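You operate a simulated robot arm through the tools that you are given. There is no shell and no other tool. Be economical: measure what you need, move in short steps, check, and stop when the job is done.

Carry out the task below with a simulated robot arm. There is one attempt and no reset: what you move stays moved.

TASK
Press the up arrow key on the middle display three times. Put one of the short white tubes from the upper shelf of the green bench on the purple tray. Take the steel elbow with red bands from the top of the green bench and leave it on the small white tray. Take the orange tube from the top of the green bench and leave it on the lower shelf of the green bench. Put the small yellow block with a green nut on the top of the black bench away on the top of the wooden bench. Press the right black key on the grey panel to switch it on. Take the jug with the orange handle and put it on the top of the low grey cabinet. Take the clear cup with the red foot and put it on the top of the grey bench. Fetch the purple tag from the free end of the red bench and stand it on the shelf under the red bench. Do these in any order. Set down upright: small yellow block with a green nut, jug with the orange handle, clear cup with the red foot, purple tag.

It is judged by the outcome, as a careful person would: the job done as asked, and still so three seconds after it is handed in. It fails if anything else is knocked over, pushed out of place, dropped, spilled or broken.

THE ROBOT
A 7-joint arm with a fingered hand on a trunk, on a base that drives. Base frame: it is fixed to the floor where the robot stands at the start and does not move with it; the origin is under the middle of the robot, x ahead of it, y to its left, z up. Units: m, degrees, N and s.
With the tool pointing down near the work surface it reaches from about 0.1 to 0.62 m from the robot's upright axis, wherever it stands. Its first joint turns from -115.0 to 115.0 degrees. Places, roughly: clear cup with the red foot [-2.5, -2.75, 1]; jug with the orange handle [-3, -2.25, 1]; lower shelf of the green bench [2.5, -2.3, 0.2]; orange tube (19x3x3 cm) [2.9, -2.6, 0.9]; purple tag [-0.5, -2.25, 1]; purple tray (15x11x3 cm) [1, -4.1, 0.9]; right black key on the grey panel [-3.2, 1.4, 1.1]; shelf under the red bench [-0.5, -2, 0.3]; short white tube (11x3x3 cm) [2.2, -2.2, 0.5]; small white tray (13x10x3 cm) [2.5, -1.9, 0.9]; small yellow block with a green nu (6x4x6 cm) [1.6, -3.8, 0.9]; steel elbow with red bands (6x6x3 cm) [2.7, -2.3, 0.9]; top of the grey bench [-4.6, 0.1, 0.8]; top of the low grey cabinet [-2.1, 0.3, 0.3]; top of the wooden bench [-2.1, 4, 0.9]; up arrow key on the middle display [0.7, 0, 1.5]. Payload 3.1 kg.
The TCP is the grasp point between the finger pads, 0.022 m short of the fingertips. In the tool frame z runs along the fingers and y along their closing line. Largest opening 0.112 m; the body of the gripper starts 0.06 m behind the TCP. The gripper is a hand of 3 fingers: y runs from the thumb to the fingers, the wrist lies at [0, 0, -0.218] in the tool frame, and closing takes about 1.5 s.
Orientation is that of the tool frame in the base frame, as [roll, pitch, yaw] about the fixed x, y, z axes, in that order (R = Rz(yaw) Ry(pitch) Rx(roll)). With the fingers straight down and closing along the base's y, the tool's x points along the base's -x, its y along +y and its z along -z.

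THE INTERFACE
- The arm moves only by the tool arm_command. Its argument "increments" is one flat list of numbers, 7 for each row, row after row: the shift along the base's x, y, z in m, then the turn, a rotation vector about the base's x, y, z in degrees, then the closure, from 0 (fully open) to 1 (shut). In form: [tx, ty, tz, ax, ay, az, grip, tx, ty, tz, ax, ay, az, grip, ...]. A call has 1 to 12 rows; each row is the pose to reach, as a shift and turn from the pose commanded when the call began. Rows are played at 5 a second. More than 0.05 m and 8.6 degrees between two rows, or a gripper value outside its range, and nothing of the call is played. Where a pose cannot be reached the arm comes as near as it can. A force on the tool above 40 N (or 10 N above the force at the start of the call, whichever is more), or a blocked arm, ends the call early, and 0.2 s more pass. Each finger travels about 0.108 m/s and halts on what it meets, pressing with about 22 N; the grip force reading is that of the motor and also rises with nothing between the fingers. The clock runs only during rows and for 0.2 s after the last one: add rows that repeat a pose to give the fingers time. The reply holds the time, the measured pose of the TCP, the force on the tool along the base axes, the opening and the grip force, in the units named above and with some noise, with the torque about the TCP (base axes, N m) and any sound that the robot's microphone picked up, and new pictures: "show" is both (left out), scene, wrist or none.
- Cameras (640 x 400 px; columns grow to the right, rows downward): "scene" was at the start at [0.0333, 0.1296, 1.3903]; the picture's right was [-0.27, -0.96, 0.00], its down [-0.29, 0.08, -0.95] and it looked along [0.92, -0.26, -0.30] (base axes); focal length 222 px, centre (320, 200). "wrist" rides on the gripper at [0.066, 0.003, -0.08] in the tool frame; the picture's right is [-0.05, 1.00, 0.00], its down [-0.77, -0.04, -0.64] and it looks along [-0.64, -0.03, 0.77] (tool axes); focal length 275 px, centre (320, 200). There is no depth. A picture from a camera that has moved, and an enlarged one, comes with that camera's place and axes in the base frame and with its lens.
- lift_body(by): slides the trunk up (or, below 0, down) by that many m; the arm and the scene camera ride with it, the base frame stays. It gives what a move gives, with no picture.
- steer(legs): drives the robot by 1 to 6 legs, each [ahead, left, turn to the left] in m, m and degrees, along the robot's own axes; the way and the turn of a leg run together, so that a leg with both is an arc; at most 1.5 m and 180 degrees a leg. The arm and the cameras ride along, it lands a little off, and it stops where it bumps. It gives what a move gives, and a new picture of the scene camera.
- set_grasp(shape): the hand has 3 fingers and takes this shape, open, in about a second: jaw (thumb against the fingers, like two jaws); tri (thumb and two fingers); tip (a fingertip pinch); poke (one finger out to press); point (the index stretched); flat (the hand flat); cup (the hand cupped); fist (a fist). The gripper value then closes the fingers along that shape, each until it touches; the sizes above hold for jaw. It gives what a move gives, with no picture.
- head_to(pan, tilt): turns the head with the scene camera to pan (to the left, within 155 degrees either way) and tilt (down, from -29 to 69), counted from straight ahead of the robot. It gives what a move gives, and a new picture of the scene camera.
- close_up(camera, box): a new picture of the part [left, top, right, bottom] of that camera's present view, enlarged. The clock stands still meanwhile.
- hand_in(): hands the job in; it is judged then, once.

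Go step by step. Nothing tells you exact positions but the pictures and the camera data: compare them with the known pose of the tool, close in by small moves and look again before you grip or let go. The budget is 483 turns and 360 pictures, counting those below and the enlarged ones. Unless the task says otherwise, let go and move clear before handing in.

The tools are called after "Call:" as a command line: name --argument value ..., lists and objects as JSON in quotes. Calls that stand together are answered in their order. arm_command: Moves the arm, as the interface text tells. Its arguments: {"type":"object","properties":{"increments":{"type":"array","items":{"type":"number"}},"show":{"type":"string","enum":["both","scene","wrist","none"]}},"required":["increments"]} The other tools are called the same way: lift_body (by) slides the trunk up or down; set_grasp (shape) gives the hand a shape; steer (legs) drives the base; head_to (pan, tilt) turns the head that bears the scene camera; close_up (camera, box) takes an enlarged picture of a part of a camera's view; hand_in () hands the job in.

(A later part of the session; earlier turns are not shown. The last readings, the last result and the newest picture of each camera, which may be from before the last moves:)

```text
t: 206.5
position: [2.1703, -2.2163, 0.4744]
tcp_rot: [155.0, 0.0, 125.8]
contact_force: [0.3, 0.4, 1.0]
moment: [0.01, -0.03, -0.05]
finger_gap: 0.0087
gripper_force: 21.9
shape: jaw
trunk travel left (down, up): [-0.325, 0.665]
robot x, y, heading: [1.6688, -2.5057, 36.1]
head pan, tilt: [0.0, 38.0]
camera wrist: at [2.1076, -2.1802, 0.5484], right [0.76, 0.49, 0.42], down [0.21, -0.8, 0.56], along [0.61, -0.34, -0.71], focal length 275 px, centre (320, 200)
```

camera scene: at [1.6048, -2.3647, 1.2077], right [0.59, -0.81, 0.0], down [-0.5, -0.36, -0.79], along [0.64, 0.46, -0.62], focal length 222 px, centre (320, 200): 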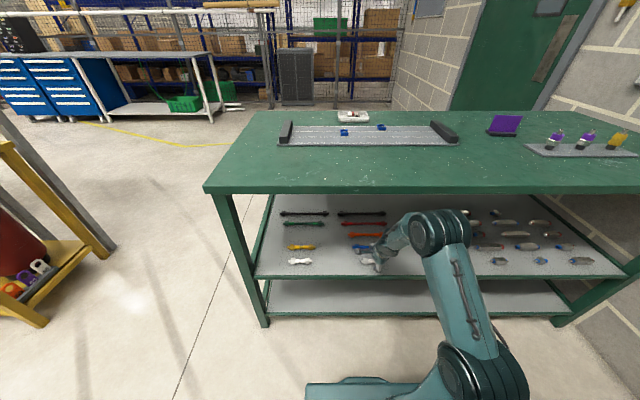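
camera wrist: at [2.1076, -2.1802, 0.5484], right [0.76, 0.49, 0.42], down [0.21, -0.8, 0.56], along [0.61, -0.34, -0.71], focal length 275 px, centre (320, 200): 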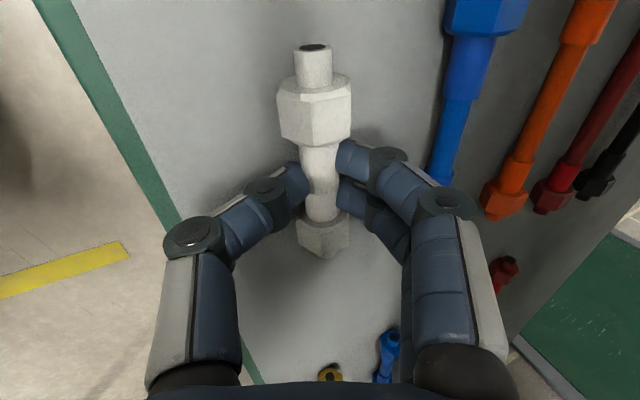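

Gripped. Lift gently and withdraw.

Call:
arm_command --increments '[0, 0, 0.012, 0, 0, 0, 1, 0, 0, 0.03, 0, 0, 0, 1, 0, 0, 0.05, 0, 0, 0, 1, 0, 0, 0.07, 0, 0, 0, 1]' --show "wrist"

```text
t: 207.5
position: [2.1708, -2.2174, 0.5447]
tcp_rot: [155.0, 0.1, 125.8]
contact_force: [-0.5, 0.0, -0.8]
moment: [-0.03, 0.01, 0.0]
finger_gap: 0.0087
gripper_force: 21.8
shape: jaw
trunk travel left (down, up): [-0.325, 0.665]
robot x, y, heading: [1.6674, -2.5065, 35.8]
head pan, tilt: [0.0, 38.0]
camera wrist: at [2.1071, -2.1814, 0.6182], right [0.76, 0.49, 0.42], down [0.21, -0.8, 0.56], along [0.61, -0.34, -0.71], focal length 275 px, centre (320, 200)
```

wrist: 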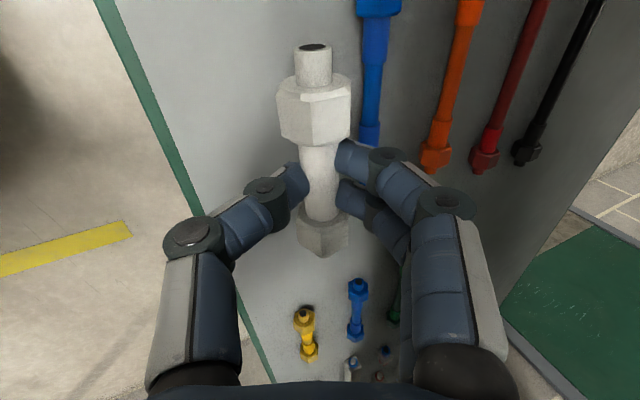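

Call:
arm_command --increments '[-0.029, -0.021, 0.005, 0, 0, 0, 1, -0.058, -0.042, 0.01, 0, 0, 0, 1, -0.087, -0.063, 0.015, 0, 0, 0, 1, -0.116, -0.084, 0.02, 0, 0, 0, 1, -0.145, -0.105, 0.025, 0, 0, 0, 1, -0.174, -0.126, 0.03, 0, 0, 0, 1, -0.203, -0.146, 0.03, 0, 0, 0, 1, -0.203, -0.146, 0.05, -3.6, 5.0, 0, 1, -0.203, -0.146, 0.07, -7.2, 10, 0, 1, -0.203, -0.146, 0.09, -11, 15.2, 0, 1, -0.203, -0.146, 0.11, -14.65, 20.25, 0, 1]'

```text
t: 209.9
position: [1.9671, -2.3626, 0.656]
tcp_rot: [-179.9, -0.1, 125.9]
contact_force: [0.8, 0.7, -0.7]
moment: [0.01, 0.02, 0.05]
finger_gap: 0.0086
gripper_force: 22.1
shape: jaw
out of reach, approached as far as the arm can: row 8
trunk travel left (down, up): [-0.325, 0.665]
robot x, y, heading: [1.67, -2.5055, 36.0]
head pan, tilt: [0.0, 38.0]
camera scene: at [1.6048, -2.3647, 1.2077], right [0.59, -0.81, 0.0], down [-0.5, -0.36, -0.79], along [0.64, 0.46, -0.62], focal length 222 px, centre (320, 200)
camera wrist: at [1.932, -2.3067, 0.7359], right [0.84, 0.55, 0.0], down [0.42, -0.64, 0.64], along [0.35, -0.53, -0.77], focal length 275 px, centre (320, 200)
```

scene: 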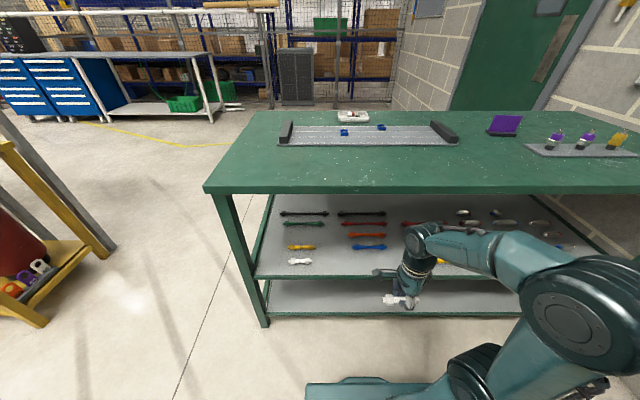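
wrist: 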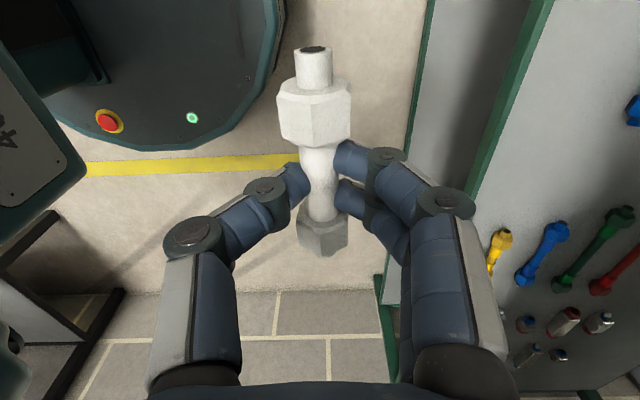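

The white tube is held securely. Raise and drive over toward the black bench by the wall.

Call:
arm_command --increments '[0, 0, 0.02, 0, 0, 0, 1, 0, 0, 0.045, 0, 0, 0, 1, 0, 0, 0.07, 0, 0, 0, 1, 0, 0, 0.1, 0, 0, 0, 1, 0, 0, 0.13, 0, 0, 0, 1, 0, 0, 0.16, 0, 0, 0, 1, 0, 0, 0.185, 0, 0, 0, 1, 0, 0, 0.2, 0, 0, 0, 1]' --show "none"

Call:
lift_body --by 0.2

Call:
steer --legs '[[-0.15, 0, 0], [0, 0, -93], [0, -1.1, 0]]'

```text
t: 211.7
position: [1.9687, -2.363, 0.8553]
tcp_rot: [179.9, 0.1, 125.9]
contact_force: [0.4, -0.6, -1.4]
moment: [-0.01, 0.0, -0.03]
finger_gap: 0.0085
gripper_force: 22.3
shape: jaw
trunk travel left (down, up): [-0.325, 0.665]
robot x, y, heading: [1.6726, -2.5072, 36.2]
head pan, tilt: [0.0, 38.0]
```

```text
t: 213.8
position: [1.967, -2.3623, 1.0545]
tcp_rot: [180.0, 0.1, 125.9]
contact_force: [0.1, -0.5, -0.5]
moment: [0.0, 0.02, 0.01]
finger_gap: 0.0085
gripper_force: 21.8
shape: jaw
trunk travel left (down, up): [-0.525, 0.465]
robot x, y, heading: [1.672, -2.5066, 35.9]
head pan, tilt: [0.0, 38.0]
```

```text
t: 224.3
position: [0.7754, -3.4933, 1.0554]
tcp_rot: [179.9, 0.1, 33.5]
contact_force: [-0.5, -1.0, -0.1]
moment: [0.01, 0.02, -0.02]
finger_gap: 0.0086
gripper_force: 21.6
shape: jaw
trunk travel left (down, up): [-0.525, 0.465]
robot x, y, heading: [0.6469, -3.1886, -56.4]
head pan, tilt: [0.0, 38.0]
camera scene: at [0.789, -3.1247, 1.4078], right [-0.83, -0.55, 0.0], down [-0.34, 0.51, -0.79], along [0.44, -0.66, -0.62], focal length 222 px, centre (320, 200)
```

scene: 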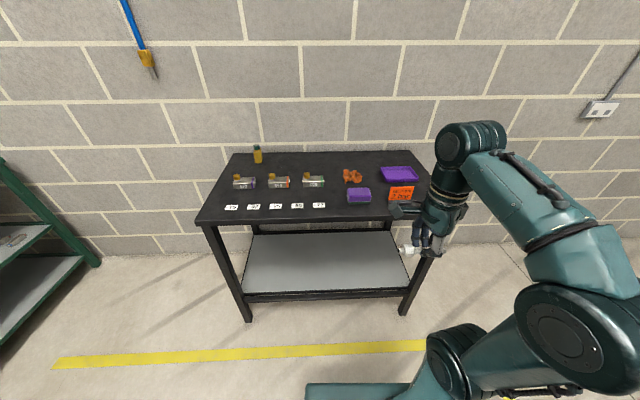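

The black bench is straight ahead. Zooming in on its top.

Call:
close_up --camera "scene" --box '[200, 135, 320, 210]'

Call:
close_up --camera "scene" --box '[320, 140, 440, 215]'

```text
5.33 times, centred on (260, 172) of scene
camera zoom: at [0.789, -3.1247, 1.4078], right [-0.83, -0.55, 0.0], down [-0.34, 0.51, -0.79], along [0.44, -0.66, -0.62], focal length 1186 px, centre (640, 347)
```

zoom: 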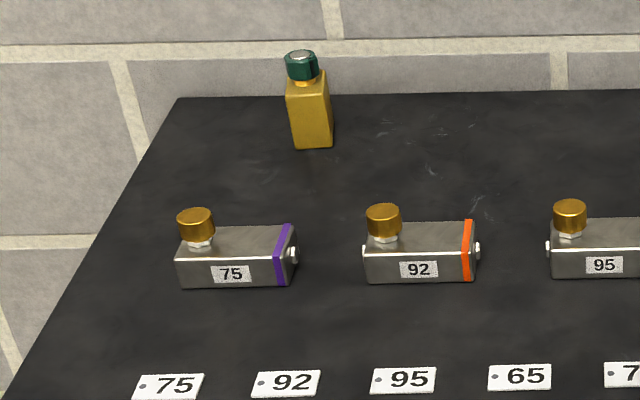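

```text
5.33 times, centred on (380, 178) of scene
camera zoom: at [0.789, -3.1247, 1.4078], right [-0.83, -0.55, 0.0], down [-0.34, 0.51, -0.79], along [0.44, -0.66, -0.62], focal length 1186 px, centre (0, 320)
```

zoom: 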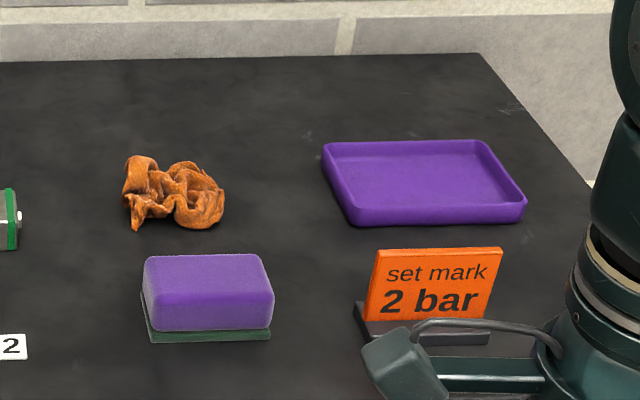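

The purple tray centre is about (0.96,-4.00). I'll move 0.2 m closer and slightly right, then reach out.

Call:
steer --legs '[[0, -0.12, 0], [0.2, 0, 0]]'

Call:
lift_body --by 0.05

Call:
head_to --pan 0 --tilt 50

```text
t: 226.8
position: [0.7846, -3.7304, 1.0548]
tcp_rot: [-179.9, 0.1, 33.5]
contact_force: [0.5, 0.1, -1.0]
moment: [0.05, 0.03, 0.03]
finger_gap: 0.0084
gripper_force: 22.4
shape: jaw
trunk travel left (down, up): [-0.525, 0.465]
robot x, y, heading: [0.6516, -3.4279, -56.6]
head pan, tilt: [0.0, 38.0]
camera scene: at [0.8011, -3.3617, 1.4077], right [-0.83, -0.55, 0.0], down [-0.34, 0.51, -0.79], along [0.43, -0.66, -0.62], focal length 222 px, centre (320, 200)
```

scene: 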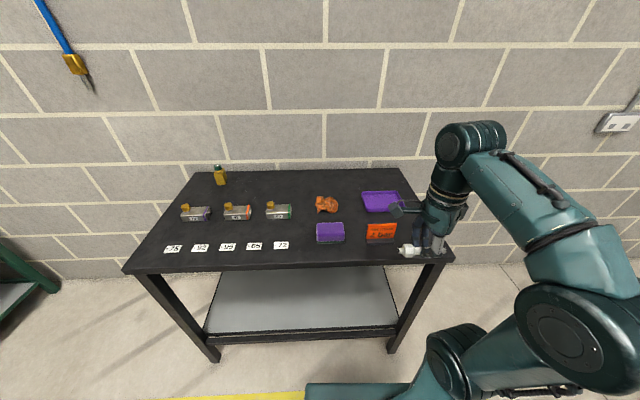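

```text
t: 227.7
position: [0.7849, -3.7284, 1.1042]
tcp_rot: [180.0, 0.1, 33.5]
contact_force: [0.5, 0.2, -0.3]
moment: [0.03, -0.02, 0.0]
finger_gap: 0.0084
gripper_force: 22.1
shape: jaw
trunk travel left (down, up): [-0.575, 0.415]
robot x, y, heading: [0.6531, -3.4228, -56.2]
head pan, tilt: [0.0, 38.0]
```

```text
t: 228.4
position: [0.7849, -3.7296, 1.104]
tcp_rot: [180.0, 0.1, 33.3]
contact_force: [-0.1, -0.5, -1.3]
moment: [0.0, 0.0, -0.03]
finger_gap: 0.0083
gripper_force: 21.8
shape: jaw
trunk travel left (down, up): [-0.575, 0.415]
robot x, y, heading: [0.6551, -3.4288, -56.8]
head pan, tilt: [0.0, 50.0]
camera scene: at [0.7954, -3.353, 1.4406], right [-0.83, -0.55, 0.0], down [-0.42, 0.64, -0.64], along [0.35, -0.54, -0.77], focal length 222 px, centre (320, 200)
```

scene: 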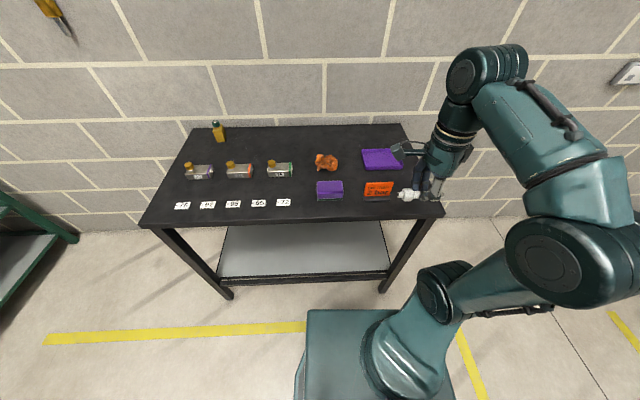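

Reaching out over the tray with a slight forward pitch.

Call:
arm_command --increments '[0.02, -0.03, 0, 0, 0, 0, 1, 0.04, -0.06, 0, -2, -1.3, 0, 1, 0.06, -0.09, 0, -4, -2.6, 0, 1, 0.08, -0.12, 0, -6, -4, 0, 1, 0.1, -0.15, 0, -8, -5.3, 0, 1, 0.12, -0.18, 0, -10, -6.6, 0, 1, 0.14, -0.21, 0, -12, -8, 0, 1, 0.16, -0.24, -0.02, -14, -9.3, 0, 1, 0.182, -0.27, -0.04, -16.7, -11, 0, 1, 0.182, -0.275, -0.06, -16.7, -11, 0, 1]'

```text
t: 230.6
position: [0.9663, -4.005, 1.045]
tcp_rot: [160.0, 0.1, 33.4]
contact_force: [0.0, 0.1, -1.3]
moment: [0.03, 0.0, 0.01]
finger_gap: 0.0084
gripper_force: 22.0
shape: jaw
trunk travel left (down, up): [-0.575, 0.415]
robot x, y, heading: [0.6526, -3.4279, -56.6]
head pan, tilt: [0.0, 50.0]
camera scene: at [0.7946, -3.3526, 1.4407], right [-0.83, -0.55, 0.0], down [-0.42, 0.64, -0.64], along [0.35, -0.54, -0.77], focal length 222 px, centre (320, 200)
camera wrist: at [1.0093, -3.9475, 1.1197], right [0.48, -0.81, 0.34], down [-0.78, -0.21, 0.59], along [-0.4, -0.55, -0.73], focal length 275 px, centre (320, 200)
```

scene: 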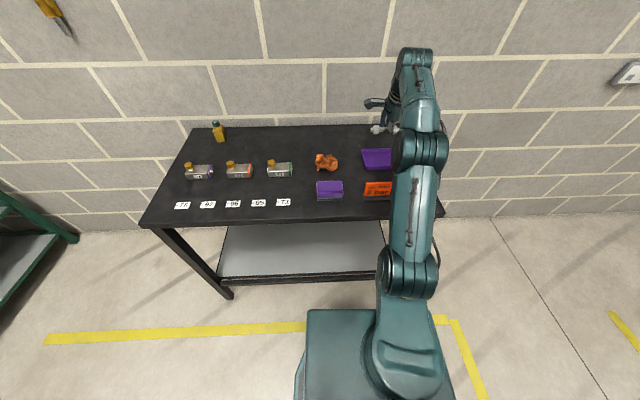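
wrist: 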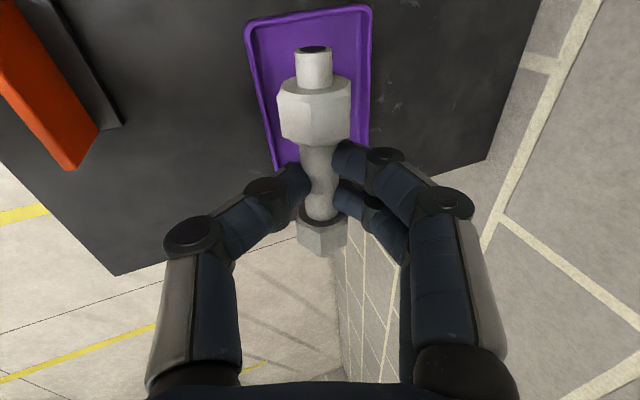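

The tray centre seems ~3 cm farther and 2.5 cm to the right. Adjust and lower.

Call:
arm_command --increments '[-0.003, -0.02, -0.02, 0, 0, 0, 1, -0.003, -0.038, -0.05, 0, 0, 0, 1, -0.003, -0.038, -0.08, 0, 0, 0, 1, -0.003, -0.038, -0.08, 0, 0, 0, 1]'

Call:
close_up --camera "scene" --box '[330, 90, 450, 165]'

```text
t: 231.6
position: [0.9652, -4.0433, 0.9629]
tcp_rot: [159.9, 0.1, 33.4]
contact_force: [-0.8, -0.1, -0.9]
moment: [-0.02, 0.02, 0.01]
finger_gap: 0.0085
gripper_force: 22.2
shape: jaw
trunk travel left (down, up): [-0.575, 0.415]
robot x, y, heading: [0.6505, -3.4226, -56.6]
head pan, tilt: [0.0, 50.0]
camera scene: at [0.7956, -3.3533, 1.4406], right [-0.83, -0.55, 0.0], down [-0.42, 0.64, -0.64], along [0.35, -0.54, -0.77], focal length 222 px, centre (320, 200)
camera wrist: at [1.0087, -3.9862, 1.0386], right [0.48, -0.81, 0.34], down [-0.78, -0.21, 0.59], along [-0.4, -0.55, -0.73], focal length 275 px, centre (320, 200)
```

scene: 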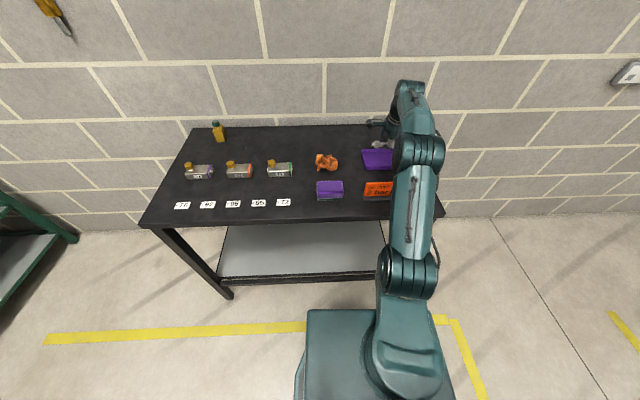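
wrist: 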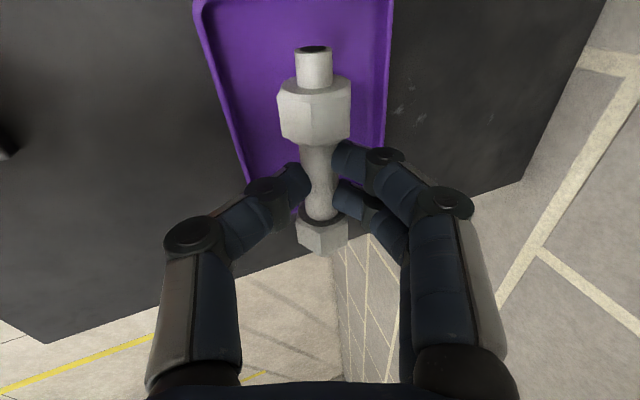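

```text
5.33 times, centred on (390, 128) of scene
camera zoom: at [0.7956, -3.3533, 1.4406], right [-0.83, -0.55, 0.0], down [-0.42, 0.64, -0.64], along [0.35, -0.54, -0.77], focal length 1186 px, centre (-53, 587)
```

zoom: 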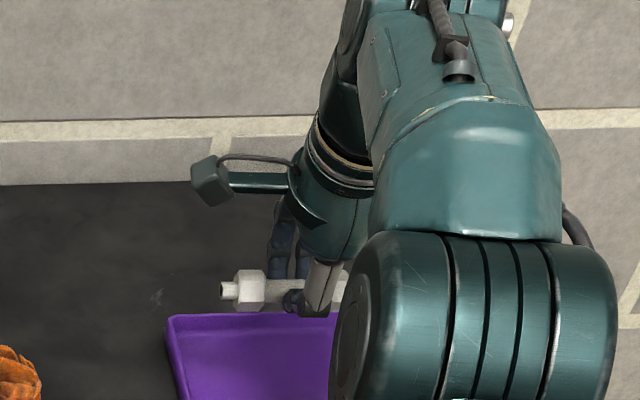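

Triangulating both views, the bench top is lower than assumed (~0.845) and the tray centre is at about (0.977,-4.075). I'll pull the arm back 5 cm and drive 8 cm closer.

Call:
arm_command --increments '[-0.014, 0.021, 0, 0, 0, 0, 1, -0.0276, 0.0417, 0, 0, 0, 0, 1]' --show "none"

Call:
steer --legs '[[0.08, 0, 0]]'

```text
t: 232.2
position: [0.9357, -4.0009, 0.9651]
tcp_rot: [160.0, 0.1, 33.4]
contact_force: [-0.3, 0.1, 0.1]
moment: [0.02, 0.03, 0.02]
finger_gap: 0.0084
gripper_force: 21.7
shape: jaw
trunk travel left (down, up): [-0.575, 0.415]
robot x, y, heading: [0.6565, -3.4256, -56.9]
head pan, tilt: [0.0, 50.0]
```

```text
t: 233.3
position: [0.9821, -4.0706, 0.9648]
tcp_rot: [160.1, 0.1, 33.3]
contact_force: [0.0, 0.4, -1.3]
moment: [-0.01, -0.01, 0.02]
finger_gap: 0.0083
gripper_force: 21.5
shape: jaw
trunk travel left (down, up): [-0.575, 0.415]
robot x, y, heading: [0.7, -3.4943, -56.6]
head pan, tilt: [0.0, 50.0]
camera scene: at [0.8416, -3.4228, 1.4406], right [-0.83, -0.55, 0.0], down [-0.42, 0.64, -0.64], along [0.35, -0.54, -0.77], focal length 222 px, centre (320, 200)
```

scene: 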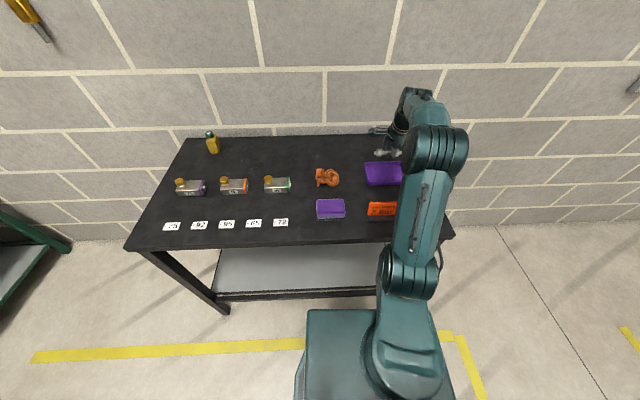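

Call:
arm_command --increments '[-0.003, -0.003, -0.02, 0, 0, 0, 1, -0.003, -0.003, -0.045, 0, 0, 0, 1, -0.003, -0.003, -0.06, 0, 0, 0, 1, -0.003, -0.003, -0.06, 0, 0, 0, 1]' --show "wrist"

Call:
close_up --camera "scene" --box '[330, 110, 450, 185]'

```text
t: 234.3
position: [0.979, -4.0751, 0.9042]
tcp_rot: [160.0, 0.1, 33.5]
contact_force: [-0.3, 0.5, -0.6]
moment: [-0.04, 0.0, 0.02]
finger_gap: 0.0079
gripper_force: 21.8
shape: jaw
trunk travel left (down, up): [-0.575, 0.415]
robot x, y, heading: [0.7011, -3.4967, -56.4]
head pan, tilt: [0.0, 50.0]
camera wrist: at [1.0217, -4.0169, 0.9802], right [0.48, -0.81, 0.34], down [-0.78, -0.21, 0.59], along [-0.4, -0.55, -0.73], focal length 275 px, centre (320, 200)
```

wrist: 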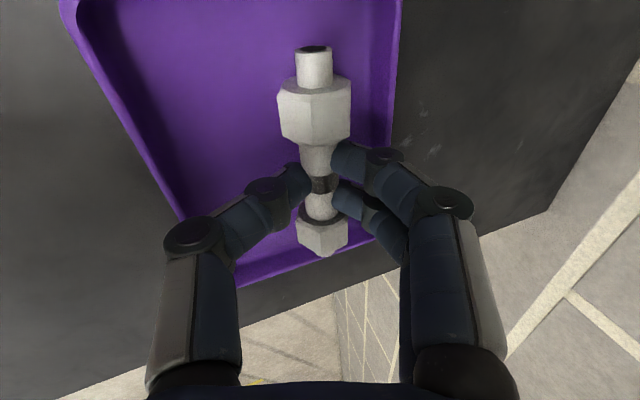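

```text
5.33 times, centred on (390, 148) of scene
camera zoom: at [0.8407, -3.4214, 1.4406], right [-0.83, -0.55, 0.0], down [-0.42, 0.64, -0.64], along [0.35, -0.54, -0.77], focal length 1186 px, centre (-53, 480)
```

zoom: 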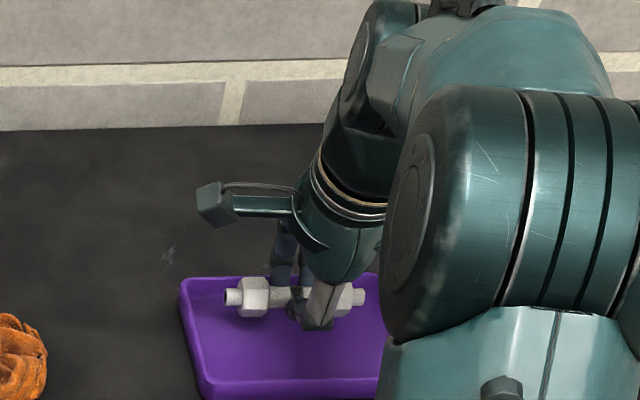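

Lowering onto the tray, moving 1 cm toward me.

Call:
arm_command --increments '[-0.0055, 0.0083, -0.01, 0, 0, 0, 1, -0.0055, 0.0083, -0.018, 0, 0, 0, 1, -0.0055, 0.0083, -0.024, 0, 0, 0, 1]' --show "none"

```text
t: 235.1
position: [0.9727, -4.0646, 0.8821]
tcp_rot: [159.8, 0.2, 33.4]
contact_force: [-1.3, 0.3, 5.3]
moment: [-0.07, -0.01, 0.0]
finger_gap: 0.0084
gripper_force: 22.6
shape: jaw
trunk travel left (down, up): [-0.575, 0.415]
robot x, y, heading: [0.7017, -3.4955, -56.5]
head pan, tilt: [0.0, 50.0]
```

Call:
arm_command --increments '[0, 0, -0.002, 0, 0, 0, 1, 0, 0, -0.003, 0, 0, 0, 1]' --show "wrist"

Call:
close_up --camera "scene" --box '[350, 130, 430, 180]'

```text
t: 235.7
position: [0.9724, -4.0651, 0.879]
tcp_rot: [159.7, 0.1, 33.4]
contact_force: [0.7, -2.0, 17.1]
moment: [-0.15, -0.12, 0.0]
finger_gap: 0.0091
gripper_force: 22.2
shape: jaw
trunk travel left (down, up): [-0.575, 0.415]
robot x, y, heading: [0.7012, -3.4912, -56.6]
head pan, tilt: [0.0, 50.0]
camera wrist: at [1.0157, -4.0062, 0.9556], right [0.48, -0.81, 0.35], down [-0.78, -0.21, 0.59], along [-0.4, -0.55, -0.73], focal length 275 px, centre (320, 200)
```

wrist: 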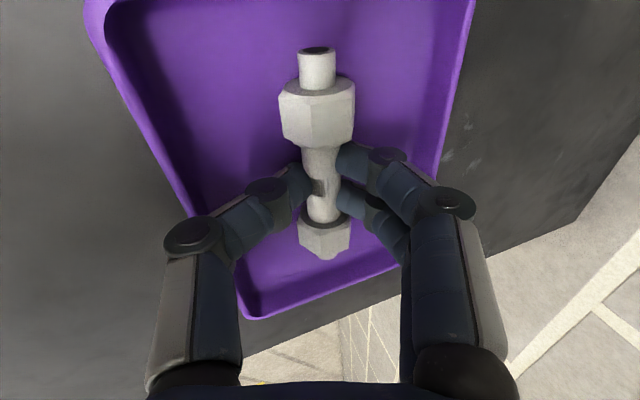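

```text
8.00 times, centred on (390, 155) of scene
camera zoom: at [0.8394, -3.4189, 1.4408], right [-0.83, -0.55, 0.0], down [-0.42, 0.64, -0.64], along [0.36, -0.54, -0.76], focal length 1779 px, centre (-240, 560)
```

zoom: 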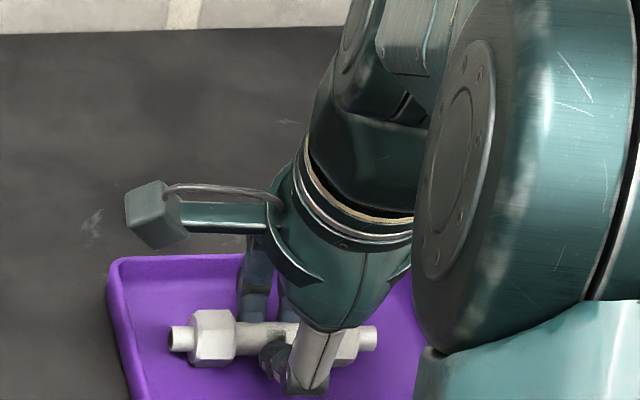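

Well inside the tray and in contact. Easing up, opening partly, and withdrawing.

Call:
arm_command --increments '[0, 0, 0.003, 0, 0, 0, 0.85, 0, 0, 0.004, 0, 0, 0, 0.75, 0, 0, 0.004, 0, 0, 0, 0.68, 0, 0, 0.004, 0, 0, 0, 0.65, -0.004, 0.006, 0.02, 0, 0, 0, 0.65, -0.012, 0.018, 0.05, 0, 0, 0, 0.65, -0.024, 0.036, 0.09, 0, 0, 0, 0.65, -0.034, 0.05, 0.13, 0, 0, 0, 0.65]' --show "wrist"

```text
t: 237.5
position: [0.9387, -4.0138, 1.0077]
tcp_rot: [160.0, 0.1, 33.3]
contact_force: [0.3, -0.6, 1.0]
moment: [0.01, 0.01, 0.02]
finger_gap: 0.039
gripper_force: 0.0
shape: jaw
trunk travel left (down, up): [-0.575, 0.415]
robot x, y, heading: [0.6994, -3.4932, -56.6]
head pan, tilt: [0.0, 50.0]
camera wrist: at [0.982, -3.9561, 1.0842], right [0.48, -0.81, 0.34], down [-0.78, -0.21, 0.59], along [-0.4, -0.55, -0.73], focal length 275 px, centre (320, 200)
```

wrist: 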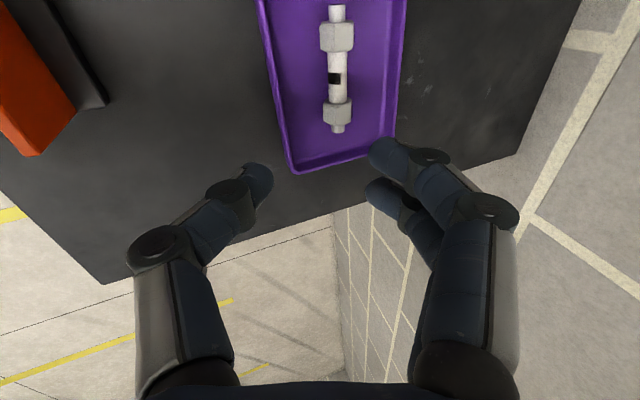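

The white tube lies in the purple tray. Next the yellow block at the back left of this bench; best approached from the bench's left end. Tucking the arm and driving round.

Call:
arm_command --increments '[-0.02, 0.03, 0.01, 2, 1.3, 0, 0.65, -0.04, 0.06, 0.02, 4.2, 2.75, 0, 0.65, -0.06, 0.09, 0.03, 6.3, 4.1, 0, 0.65, -0.08, 0.12, 0.04, 8.4, 5.5, 0, 0.65, -0.1, 0.15, 0.05, 12.5, 8.2, 0, 0.65, -0.12, 0.18, 0.06, 16.7, 11, 0, 0.65, -0.144, 0.217, 0.07, 16.7, 11, 0, 0.65]' --show "none"

Call:
steer --legs '[[-0.45, 0, 0], [0, 1.3, 0], [0, 0, -90], [0, 0.72, 0]]'

Call:
head_to --pan 20 --tilt 45

```text
t: 239.1
position: [0.7977, -3.7958, 1.0787]
tcp_rot: [-179.9, 0.2, 33.6]
contact_force: [-0.6, 0.5, -0.6]
moment: [-0.02, 0.0, 0.02]
finger_gap: 0.0392
gripper_force: 0.2
shape: jaw
trunk travel left (down, up): [-0.575, 0.415]
robot x, y, heading: [0.6994, -3.4926, -56.4]
head pan, tilt: [0.0, 50.0]
```

```text
t: 255.4
position: [1.6481, -3.0897, 1.0781]
tcp_rot: [180.0, 0.1, -55.7]
contact_force: [0.0, 0.7, -0.1]
moment: [-0.01, -0.01, 0.0]
finger_gap: 0.039
gripper_force: 0.1
shape: jaw
trunk travel left (down, up): [-0.575, 0.415]
robot x, y, heading: [1.9505, -2.9908, -145.6]
head pan, tilt: [0.0, 50.0]
camera scene: at [2.0263, -3.1236, 1.4405], right [-0.56, 0.83, 0.0], down [0.63, 0.43, -0.64], along [-0.53, -0.36, -0.77], focal length 222 px, centre (320, 200)
```

scene: 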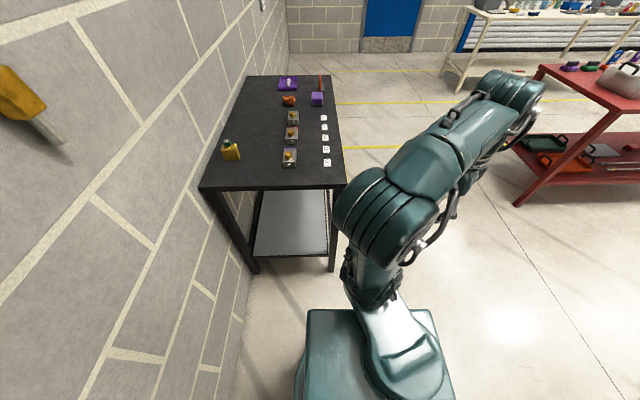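

```text
t: 256.2
position: [1.6471, -3.0893, 1.0773]
tcp_rot: [180.0, 0.1, -55.7]
contact_force: [-0.5, 0.8, 0.5]
moment: [0.03, 0.04, 0.01]
finger_gap: 0.0393
gripper_force: 0.1
shape: jaw
trunk travel left (down, up): [-0.575, 0.415]
robot x, y, heading: [1.9537, -2.9899, -145.3]
head pan, tilt: [20.0, 45.0]
camera scene: at [2.0422, -3.1458, 1.4475], right [-0.81, 0.58, 0.0], down [0.41, 0.57, -0.71], along [-0.41, -0.57, -0.71], focal length 222 px, centre (320, 200)
```

scene: 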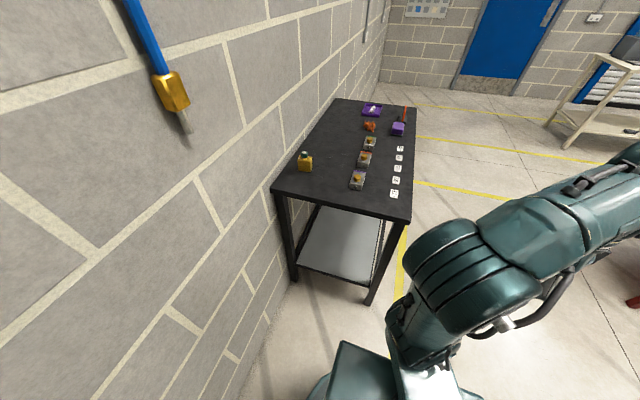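

The yellow block is near (1.643,-3.823), 16 cm in from this end. Moving closer.

Call:
steer --legs '[[0, 0.24, 0], [0.2, 0, 0]]'

Call:
head_to --pan 25 --tilt 50

Call:
close_up --camera "scene" --box '[240, 100, 400, 200]'

```text
t: 259.2
position: [1.6174, -3.3975, 1.0776]
tcp_rot: [-179.8, 0.1, -55.8]
contact_force: [0.1, -0.9, 0.1]
moment: [0.0, -0.04, -0.01]
finger_gap: 0.0389
gripper_force: 0.0
shape: jaw
trunk travel left (down, up): [-0.575, 0.415]
robot x, y, heading: [1.9202, -3.2975, -145.9]
head pan, tilt: [20.0, 45.0]
camera scene: at [2.0117, -3.4545, 1.4475], right [-0.81, 0.58, 0.0], down [0.41, 0.57, -0.71], along [-0.41, -0.57, -0.71], focal length 222 px, centre (320, 200)
```

scene: 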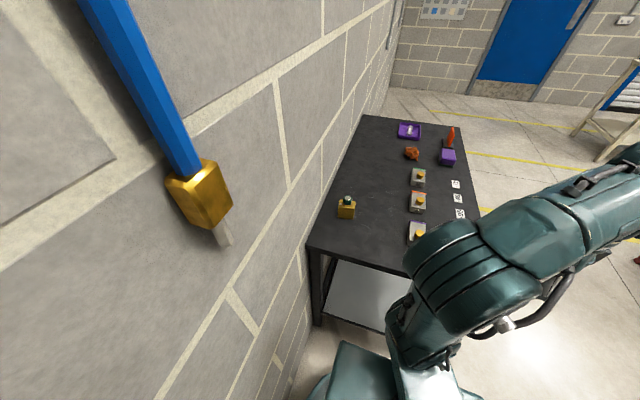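

```text
t: 259.8
position: [1.6192, -3.3964, 1.0786]
tcp_rot: [-180.0, 0.1, -55.7]
contact_force: [0.1, -0.6, 1.4]
moment: [0.01, -0.01, 0.01]
finger_gap: 0.0391
gripper_force: 0.1
shape: jaw
trunk travel left (down, up): [-0.575, 0.415]
robot x, y, heading: [1.9209, -3.2948, -145.9]
head pan, tilt: [25.0, 50.0]
camera scene: at [2.021, -3.4539, 1.4406], right [-0.86, 0.51, 0.0], down [0.39, 0.66, -0.64], along [-0.33, -0.55, -0.77], focal length 222 px, centre (320, 200)
```

scene: 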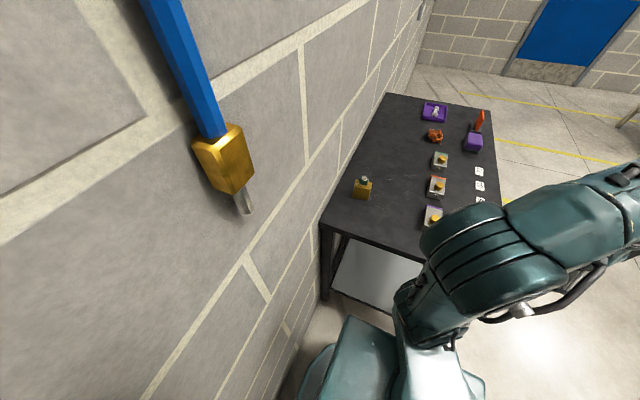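

```text
4.00 times, centred on (320, 150) of scene
camera zoom: at [2.021, -3.4539, 1.4406], right [-0.86, 0.51, 0.0], down [0.39, 0.66, -0.64], along [-0.33, -0.55, -0.77], focal length 890 px, centre (320, 400)
```

zoom: 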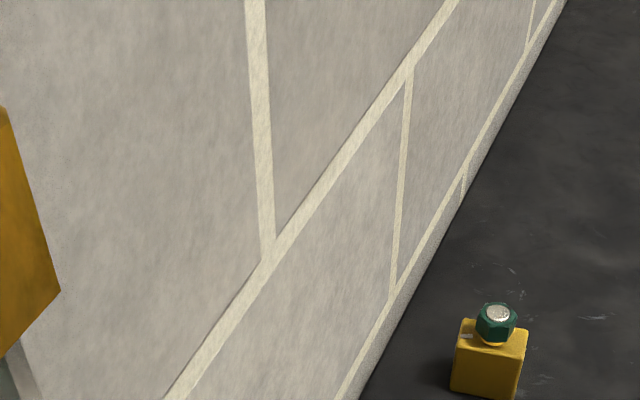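

Moving the hand above the block, opening wider.

Call:
arm_command --increments '[0.0026, -0.042, 0, 0, 0, 0, 0.4, 0.005, -0.084, 0, 0, 0, 0, 0.3, 0.008, -0.126, 0, 0, 0, 0, 0.3, 0.01, -0.168, 0, 0, 0, 0, 0.3, 0.013, -0.21, 0, 0, 0, 0, 0.3, 0.0156, -0.252, -0.01, 0, 0, 0, 0.3, 0.018, -0.294, -0.02, 0, 0, 0, 0.3, 0.021, -0.336, -0.03, 0, 0, 0, 0.3, 0.0235, -0.378, -0.04, 0, 0, 0, 0.3, 0.026, -0.419, -0.05, 0, 0, 0, 0.3, 0.026, -0.419, -0.07, 0, 0, 0, 0.3]'

```text
t: 262.2
position: [1.647, -3.814, 1.0094]
tcp_rot: [-180.0, 0.1, -55.7]
contact_force: [0.1, 0.0, 0.2]
moment: [-0.04, -0.03, 0.0]
finger_gap: 0.0782
gripper_force: 0.0
shape: jaw
trunk travel left (down, up): [-0.575, 0.415]
robot x, y, heading: [1.9224, -3.2959, -145.8]
head pan, tilt: [25.0, 50.0]
camera scene: at [2.0217, -3.4521, 1.4407], right [-0.86, 0.51, 0.0], down [0.39, 0.66, -0.64], along [-0.33, -0.55, -0.77], focal length 222 px, centre (320, 200)
camera wrist: at [1.6829, -3.8709, 1.0882], right [-0.85, -0.52, 0.0], down [-0.4, 0.66, 0.64], along [-0.33, 0.54, -0.77], focal length 275 px, centre (320, 200)
```

scene: 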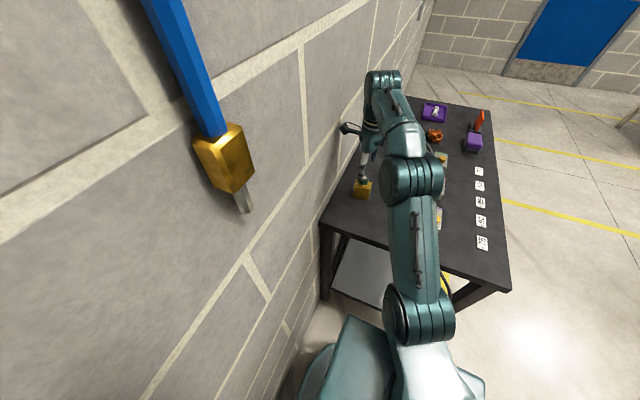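
wrist: 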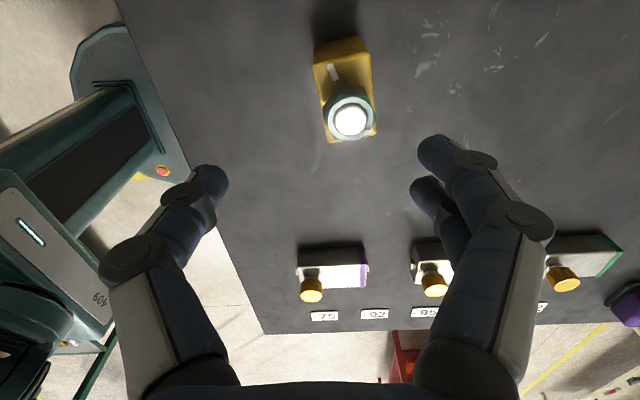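

The block is 2 cm toward the fingers side; shift and descend.

Call:
arm_command --increments '[-0.0075, -0.005, -0.03, 0, 0, 0, 0.3, -0.015, -0.01, -0.06, 0, 0, 0, 0.3, -0.015, -0.01, -0.085, 0, 0, 0, 0.3, -0.015, -0.01, -0.085, 0, 0, 0, 0.3]' --show "wrist"

```text
t: 263.2
position: [1.6282, -3.8245, 0.9244]
tcp_rot: [-180.0, 0.1, -55.8]
contact_force: [0.0, 0.5, -0.9]
moment: [0.0, 0.0, -0.04]
finger_gap: 0.0781
gripper_force: 0.0
shape: jaw
trunk travel left (down, up): [-0.575, 0.415]
robot x, y, heading: [1.9188, -3.3006, -145.6]
head pan, tilt: [25.0, 50.0]
camera wrist: at [1.6653, -3.8813, 1.0027], right [-0.85, -0.52, 0.0], down [-0.4, 0.66, 0.64], along [-0.33, 0.54, -0.77], focal length 275 px, centre (320, 200)
```

wrist: 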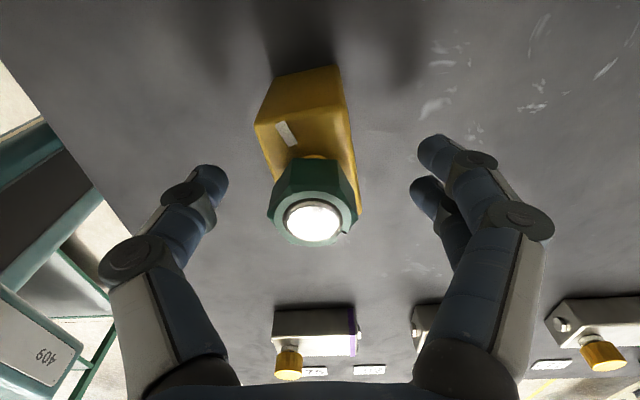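

Call:
arm_command --increments '[0.005, 0.003, -0.02, 0, 0, 0, 0.3, 0.005, 0.003, -0.04, 0, 0, 0, 0.3, 0.005, 0.003, -0.05, 0, 0, 0, 0.3, 0.005, 0.003, -0.05, 0, 0, 0, 0.3]' --show "wrist"

Call:
close_up --camera "scene" --box '[310, 120, 430, 195]'

```text
t: 264.2
position: [1.6349, -3.8228, 0.8731]
tcp_rot: [-180.0, 0.1, -55.8]
contact_force: [-0.2, 0.0, 0.0]
moment: [0.04, 0.0, 0.01]
finger_gap: 0.0782
gripper_force: 0.1
shape: jaw
trunk travel left (down, up): [-0.575, 0.415]
robot x, y, heading: [1.9206, -3.2942, -145.6]
head pan, tilt: [25.0, 50.0]
camera wrist: at [1.6708, -3.8787, 0.9528], right [-0.85, -0.52, 0.0], down [-0.4, 0.66, 0.64], along [-0.33, 0.54, -0.77], focal length 275 px, centre (320, 200)
```

wrist: 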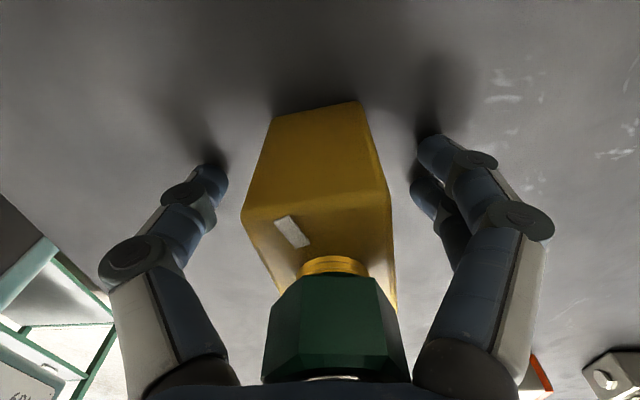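

```text
5.33 times, centred on (370, 158) of scene
camera zoom: at [2.0209, -3.4541, 1.4406], right [-0.86, 0.51, 0.0], down [0.39, 0.66, -0.64], along [-0.33, -0.55, -0.77], focal length 1186 px, centre (53, 427)
```

zoom: 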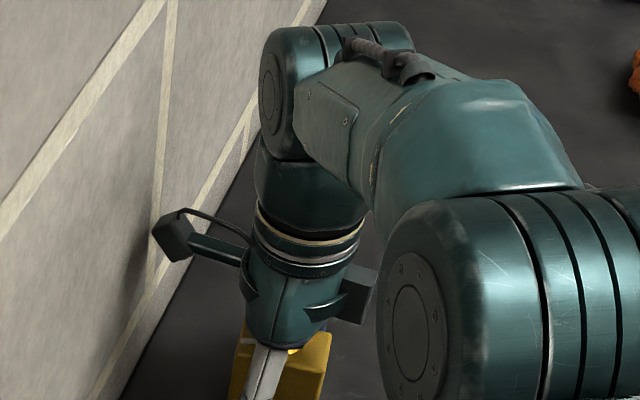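

Centred; closing on the block.

Call:
arm_command --increments '[0, 0, 0.002, 0, 0, 0, 0.5, 0, 0, 0.002, 0, 0, 0, 0.7, 0, 0, 0.002, 0, 0, 0, 0.85, 0, 0, 0.002, 0, 0, 0, 1, 0, 0, 0.002, 0, 0, 0, 1, 0, 0, 0.002, 0, 0, 0, 1]' --show "wrist"

```text
t: 265.6
position: [1.6338, -3.8229, 0.8756]
tcp_rot: [180.0, 0.1, -55.8]
contact_force: [-0.5, 0.8, -0.5]
moment: [0.02, 0.01, 0.03]
finger_gap: 0.0305
gripper_force: 22.8
shape: jaw
trunk travel left (down, up): [-0.575, 0.415]
robot x, y, heading: [1.9206, -3.298, -145.7]
head pan, tilt: [25.0, 50.0]
camera wrist: at [1.6708, -3.879, 0.9548], right [-0.85, -0.52, 0.0], down [-0.4, 0.66, 0.64], along [-0.33, 0.54, -0.77], focal length 275 px, centre (320, 200)
```

wrist: 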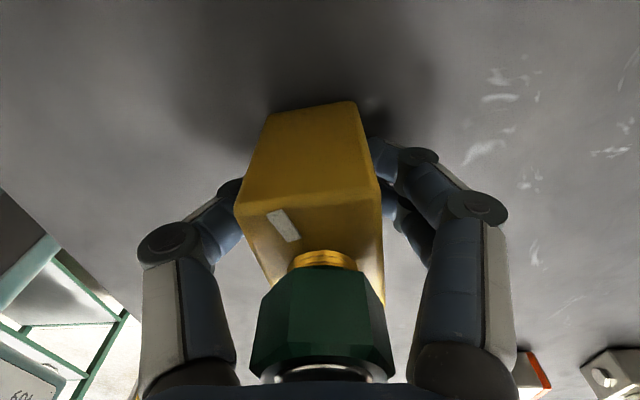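

Gripped. Lifting.

Call:
arm_command --increments '[0, 0, 0.02, 0, 0, 0, 1, 0, 0, 0.05, 0, 0, 0, 1, 0, 0, 0.09, 0, 0, 0, 1, 0, 0, 0.13, 0, 0, 0, 1]'

```text
t: 266.6
position: [1.6347, -3.8275, 1.0021]
tcp_rot: [-179.8, 0.2, -55.9]
contact_force: [0.2, -0.7, -3.4]
moment: [0.01, 0.0, -0.05]
finger_gap: 0.0303
gripper_force: 21.9
shape: jaw
trunk travel left (down, up): [-0.575, 0.415]
robot x, y, heading: [1.9205, -3.2951, -145.9]
head pan, tilt: [25.0, 50.0]
camera scene: at [2.0206, -3.4555, 1.4404], right [-0.86, 0.51, 0.0], down [0.39, 0.66, -0.64], along [-0.33, -0.55, -0.77], focal length 222 px, centre (320, 200)
camera wrist: at [1.6715, -3.8821, 1.0822], right [-0.85, -0.52, 0.0], down [-0.4, 0.65, 0.64], along [-0.33, 0.55, -0.77], focal length 275 px, centre (320, 200)
```

scene: 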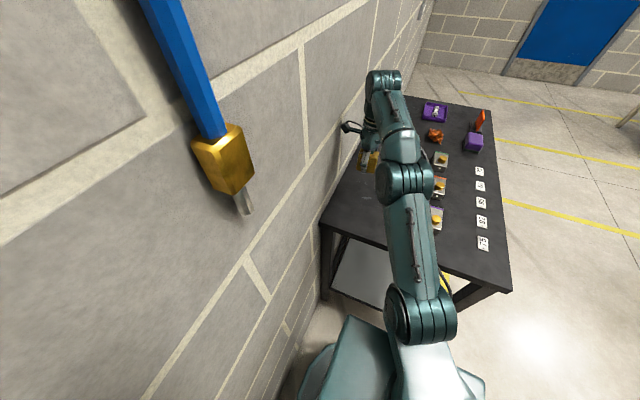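
wrist: 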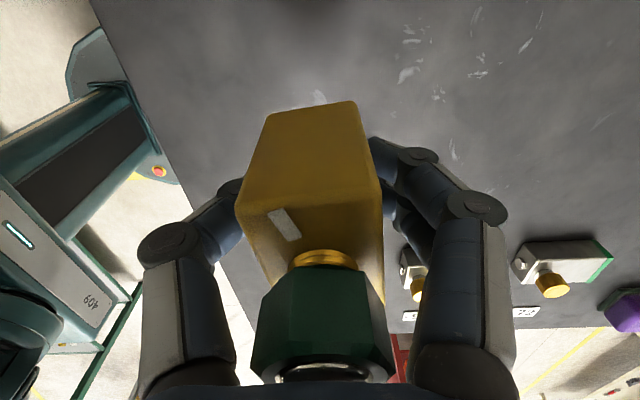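

The block is held. Tuck it in close and drive the long way to the wooden bench.

Call:
arm_command --increments '[0.002, 0.035, 0, 0, 0, 0, 1, 0.004, 0.07, 0.005, 0, 0, 0, 1, 0.006, 0.105, 0.01, 0, 0, 0, 1, 0.008, 0.14, 0.02, 0, 0, 0, 1, 0.01, 0.175, 0.03, 0, 0, 0, 1, 0.012, 0.21, 0.04, 0, 0, 0, 1, 0.014, 0.245, 0.05, 0, 0, 0, 1, 0.016, 0.28, 0.05, 0, 0, 0, 1, 0.018, 0.315, 0.05, 0, 0, 0, 1, 0.02, 0.35, 0.05, 0, 0, 0, 1]' --show "none"

Call:
steer --legs '[[0, -0.35, 0], [0, 0, -84.8], [1.5, 0, 0], [1.5, 0, 0], [0.5, 0, 0]]'

Call:
head_to --pan 0 --tilt 20

```text
t: 268.8
position: [1.6526, -3.4704, 1.0546]
tcp_rot: [-180.0, 0.1, -56.0]
contact_force: [0.6, -0.2, -4.1]
moment: [-0.01, -0.01, -0.01]
finger_gap: 0.0302
gripper_force: 22.3
shape: jaw
trunk travel left (down, up): [-0.575, 0.415]
robot x, y, heading: [1.9276, -3.2985, -146.2]
head pan, tilt: [25.0, 50.0]
```

```text
t: 290.9
position: [-0.6598, -0.1396, 1.0548]
tcp_rot: [-179.9, 0.1, -140.2]
contact_force: [-0.1, -0.8, -3.4]
moment: [-0.01, -0.01, -0.03]
finger_gap: 0.0299
gripper_force: 21.7
shape: jaw
trunk travel left (down, up): [-0.575, 0.415]
robot x, y, heading: [-0.4586, -0.387, 129.9]
head pan, tilt: [25.0, 50.0]
camera scene: at [-0.6057, -0.4976, 1.4406], right [0.43, 0.9, 0.0], down [0.69, -0.33, -0.64], along [-0.58, 0.27, -0.77], focal length 222 px, centre (320, 200)
```

scene: 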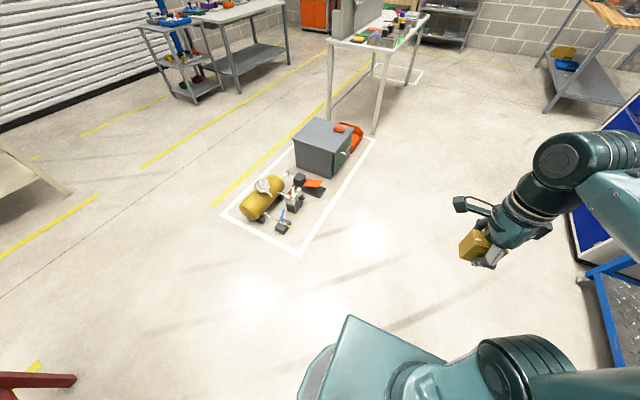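

```text
t: 291.8
position: [-0.6595, -0.1396, 1.0548]
tcp_rot: [-179.9, 0.1, -140.3]
contact_force: [0.3, 0.4, -3.4]
moment: [0.02, -0.02, 0.01]
finger_gap: 0.0297
gripper_force: 22.0
shape: jaw
trunk travel left (down, up): [-0.575, 0.415]
robot x, y, heading: [-0.462, -0.3885, 129.9]
head pan, tilt: [0.0, 20.0]
camera scene: at [-0.5952, -0.4594, 1.4861], right [0.77, 0.64, 0.0], down [0.22, -0.26, -0.94], along [-0.6, 0.72, -0.34], focal length 222 px, centre (320, 200)
```

scene: 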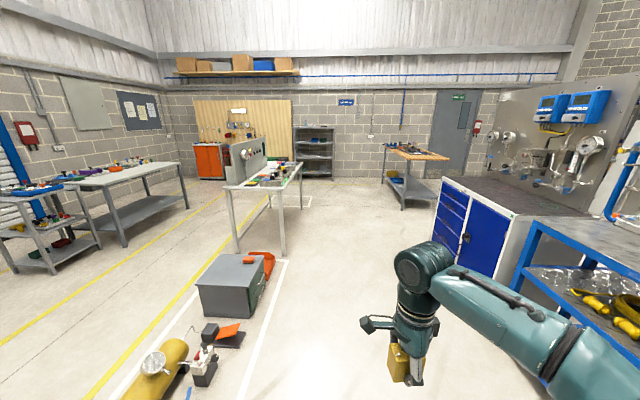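

Clear way ahead; the wooden bench is at the back, near (-1.85,3.6). Driving on.

Call:
steer --legs '[[0, 0, -12.3], [1.5, 0, 0], [1.1, 0, 0]]'

```text
t: 305.2
position: [-1.8017, 2.1785, 1.0545]
tcp_rot: [-180.0, 0.1, -152.6]
contact_force: [-0.7, -0.3, -3.4]
moment: [-0.01, -0.03, 0.01]
finger_gap: 0.0301
gripper_force: 22.1
shape: jaw
trunk travel left (down, up): [-0.575, 0.415]
robot x, y, heading: [-1.6598, 1.8914, 117.5]
head pan, tilt: [0.0, 20.0]
camera scene: at [-1.8063, 1.8529, 1.4861], right [0.89, 0.46, 0.0], down [0.16, -0.3, -0.94], along [-0.43, 0.83, -0.34], focal length 222 px, centre (320, 200)
```

scene: 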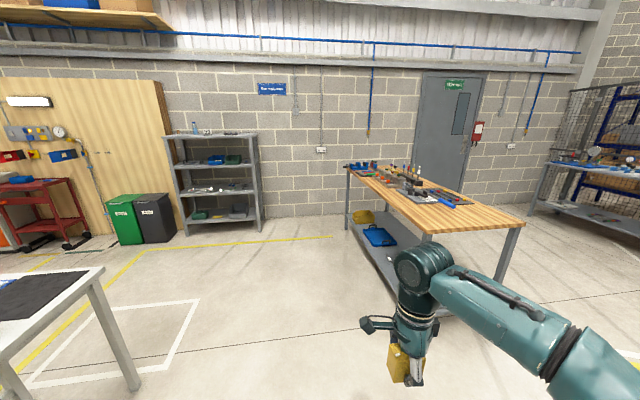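

Call:
close_up --camera "scene" --box '[330, 140, 530, 265]'

```text
3.20 times, centred on (430, 202) of scene
camera zoom: at [-1.8063, 1.8529, 1.4861], right [0.89, 0.46, 0.0], down [0.16, -0.3, -0.94], along [-0.43, 0.83, -0.34], focal length 712 px, centre (-32, 192)
```

zoom: 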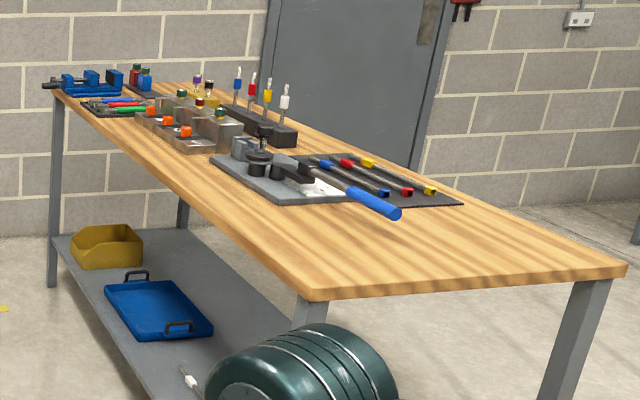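

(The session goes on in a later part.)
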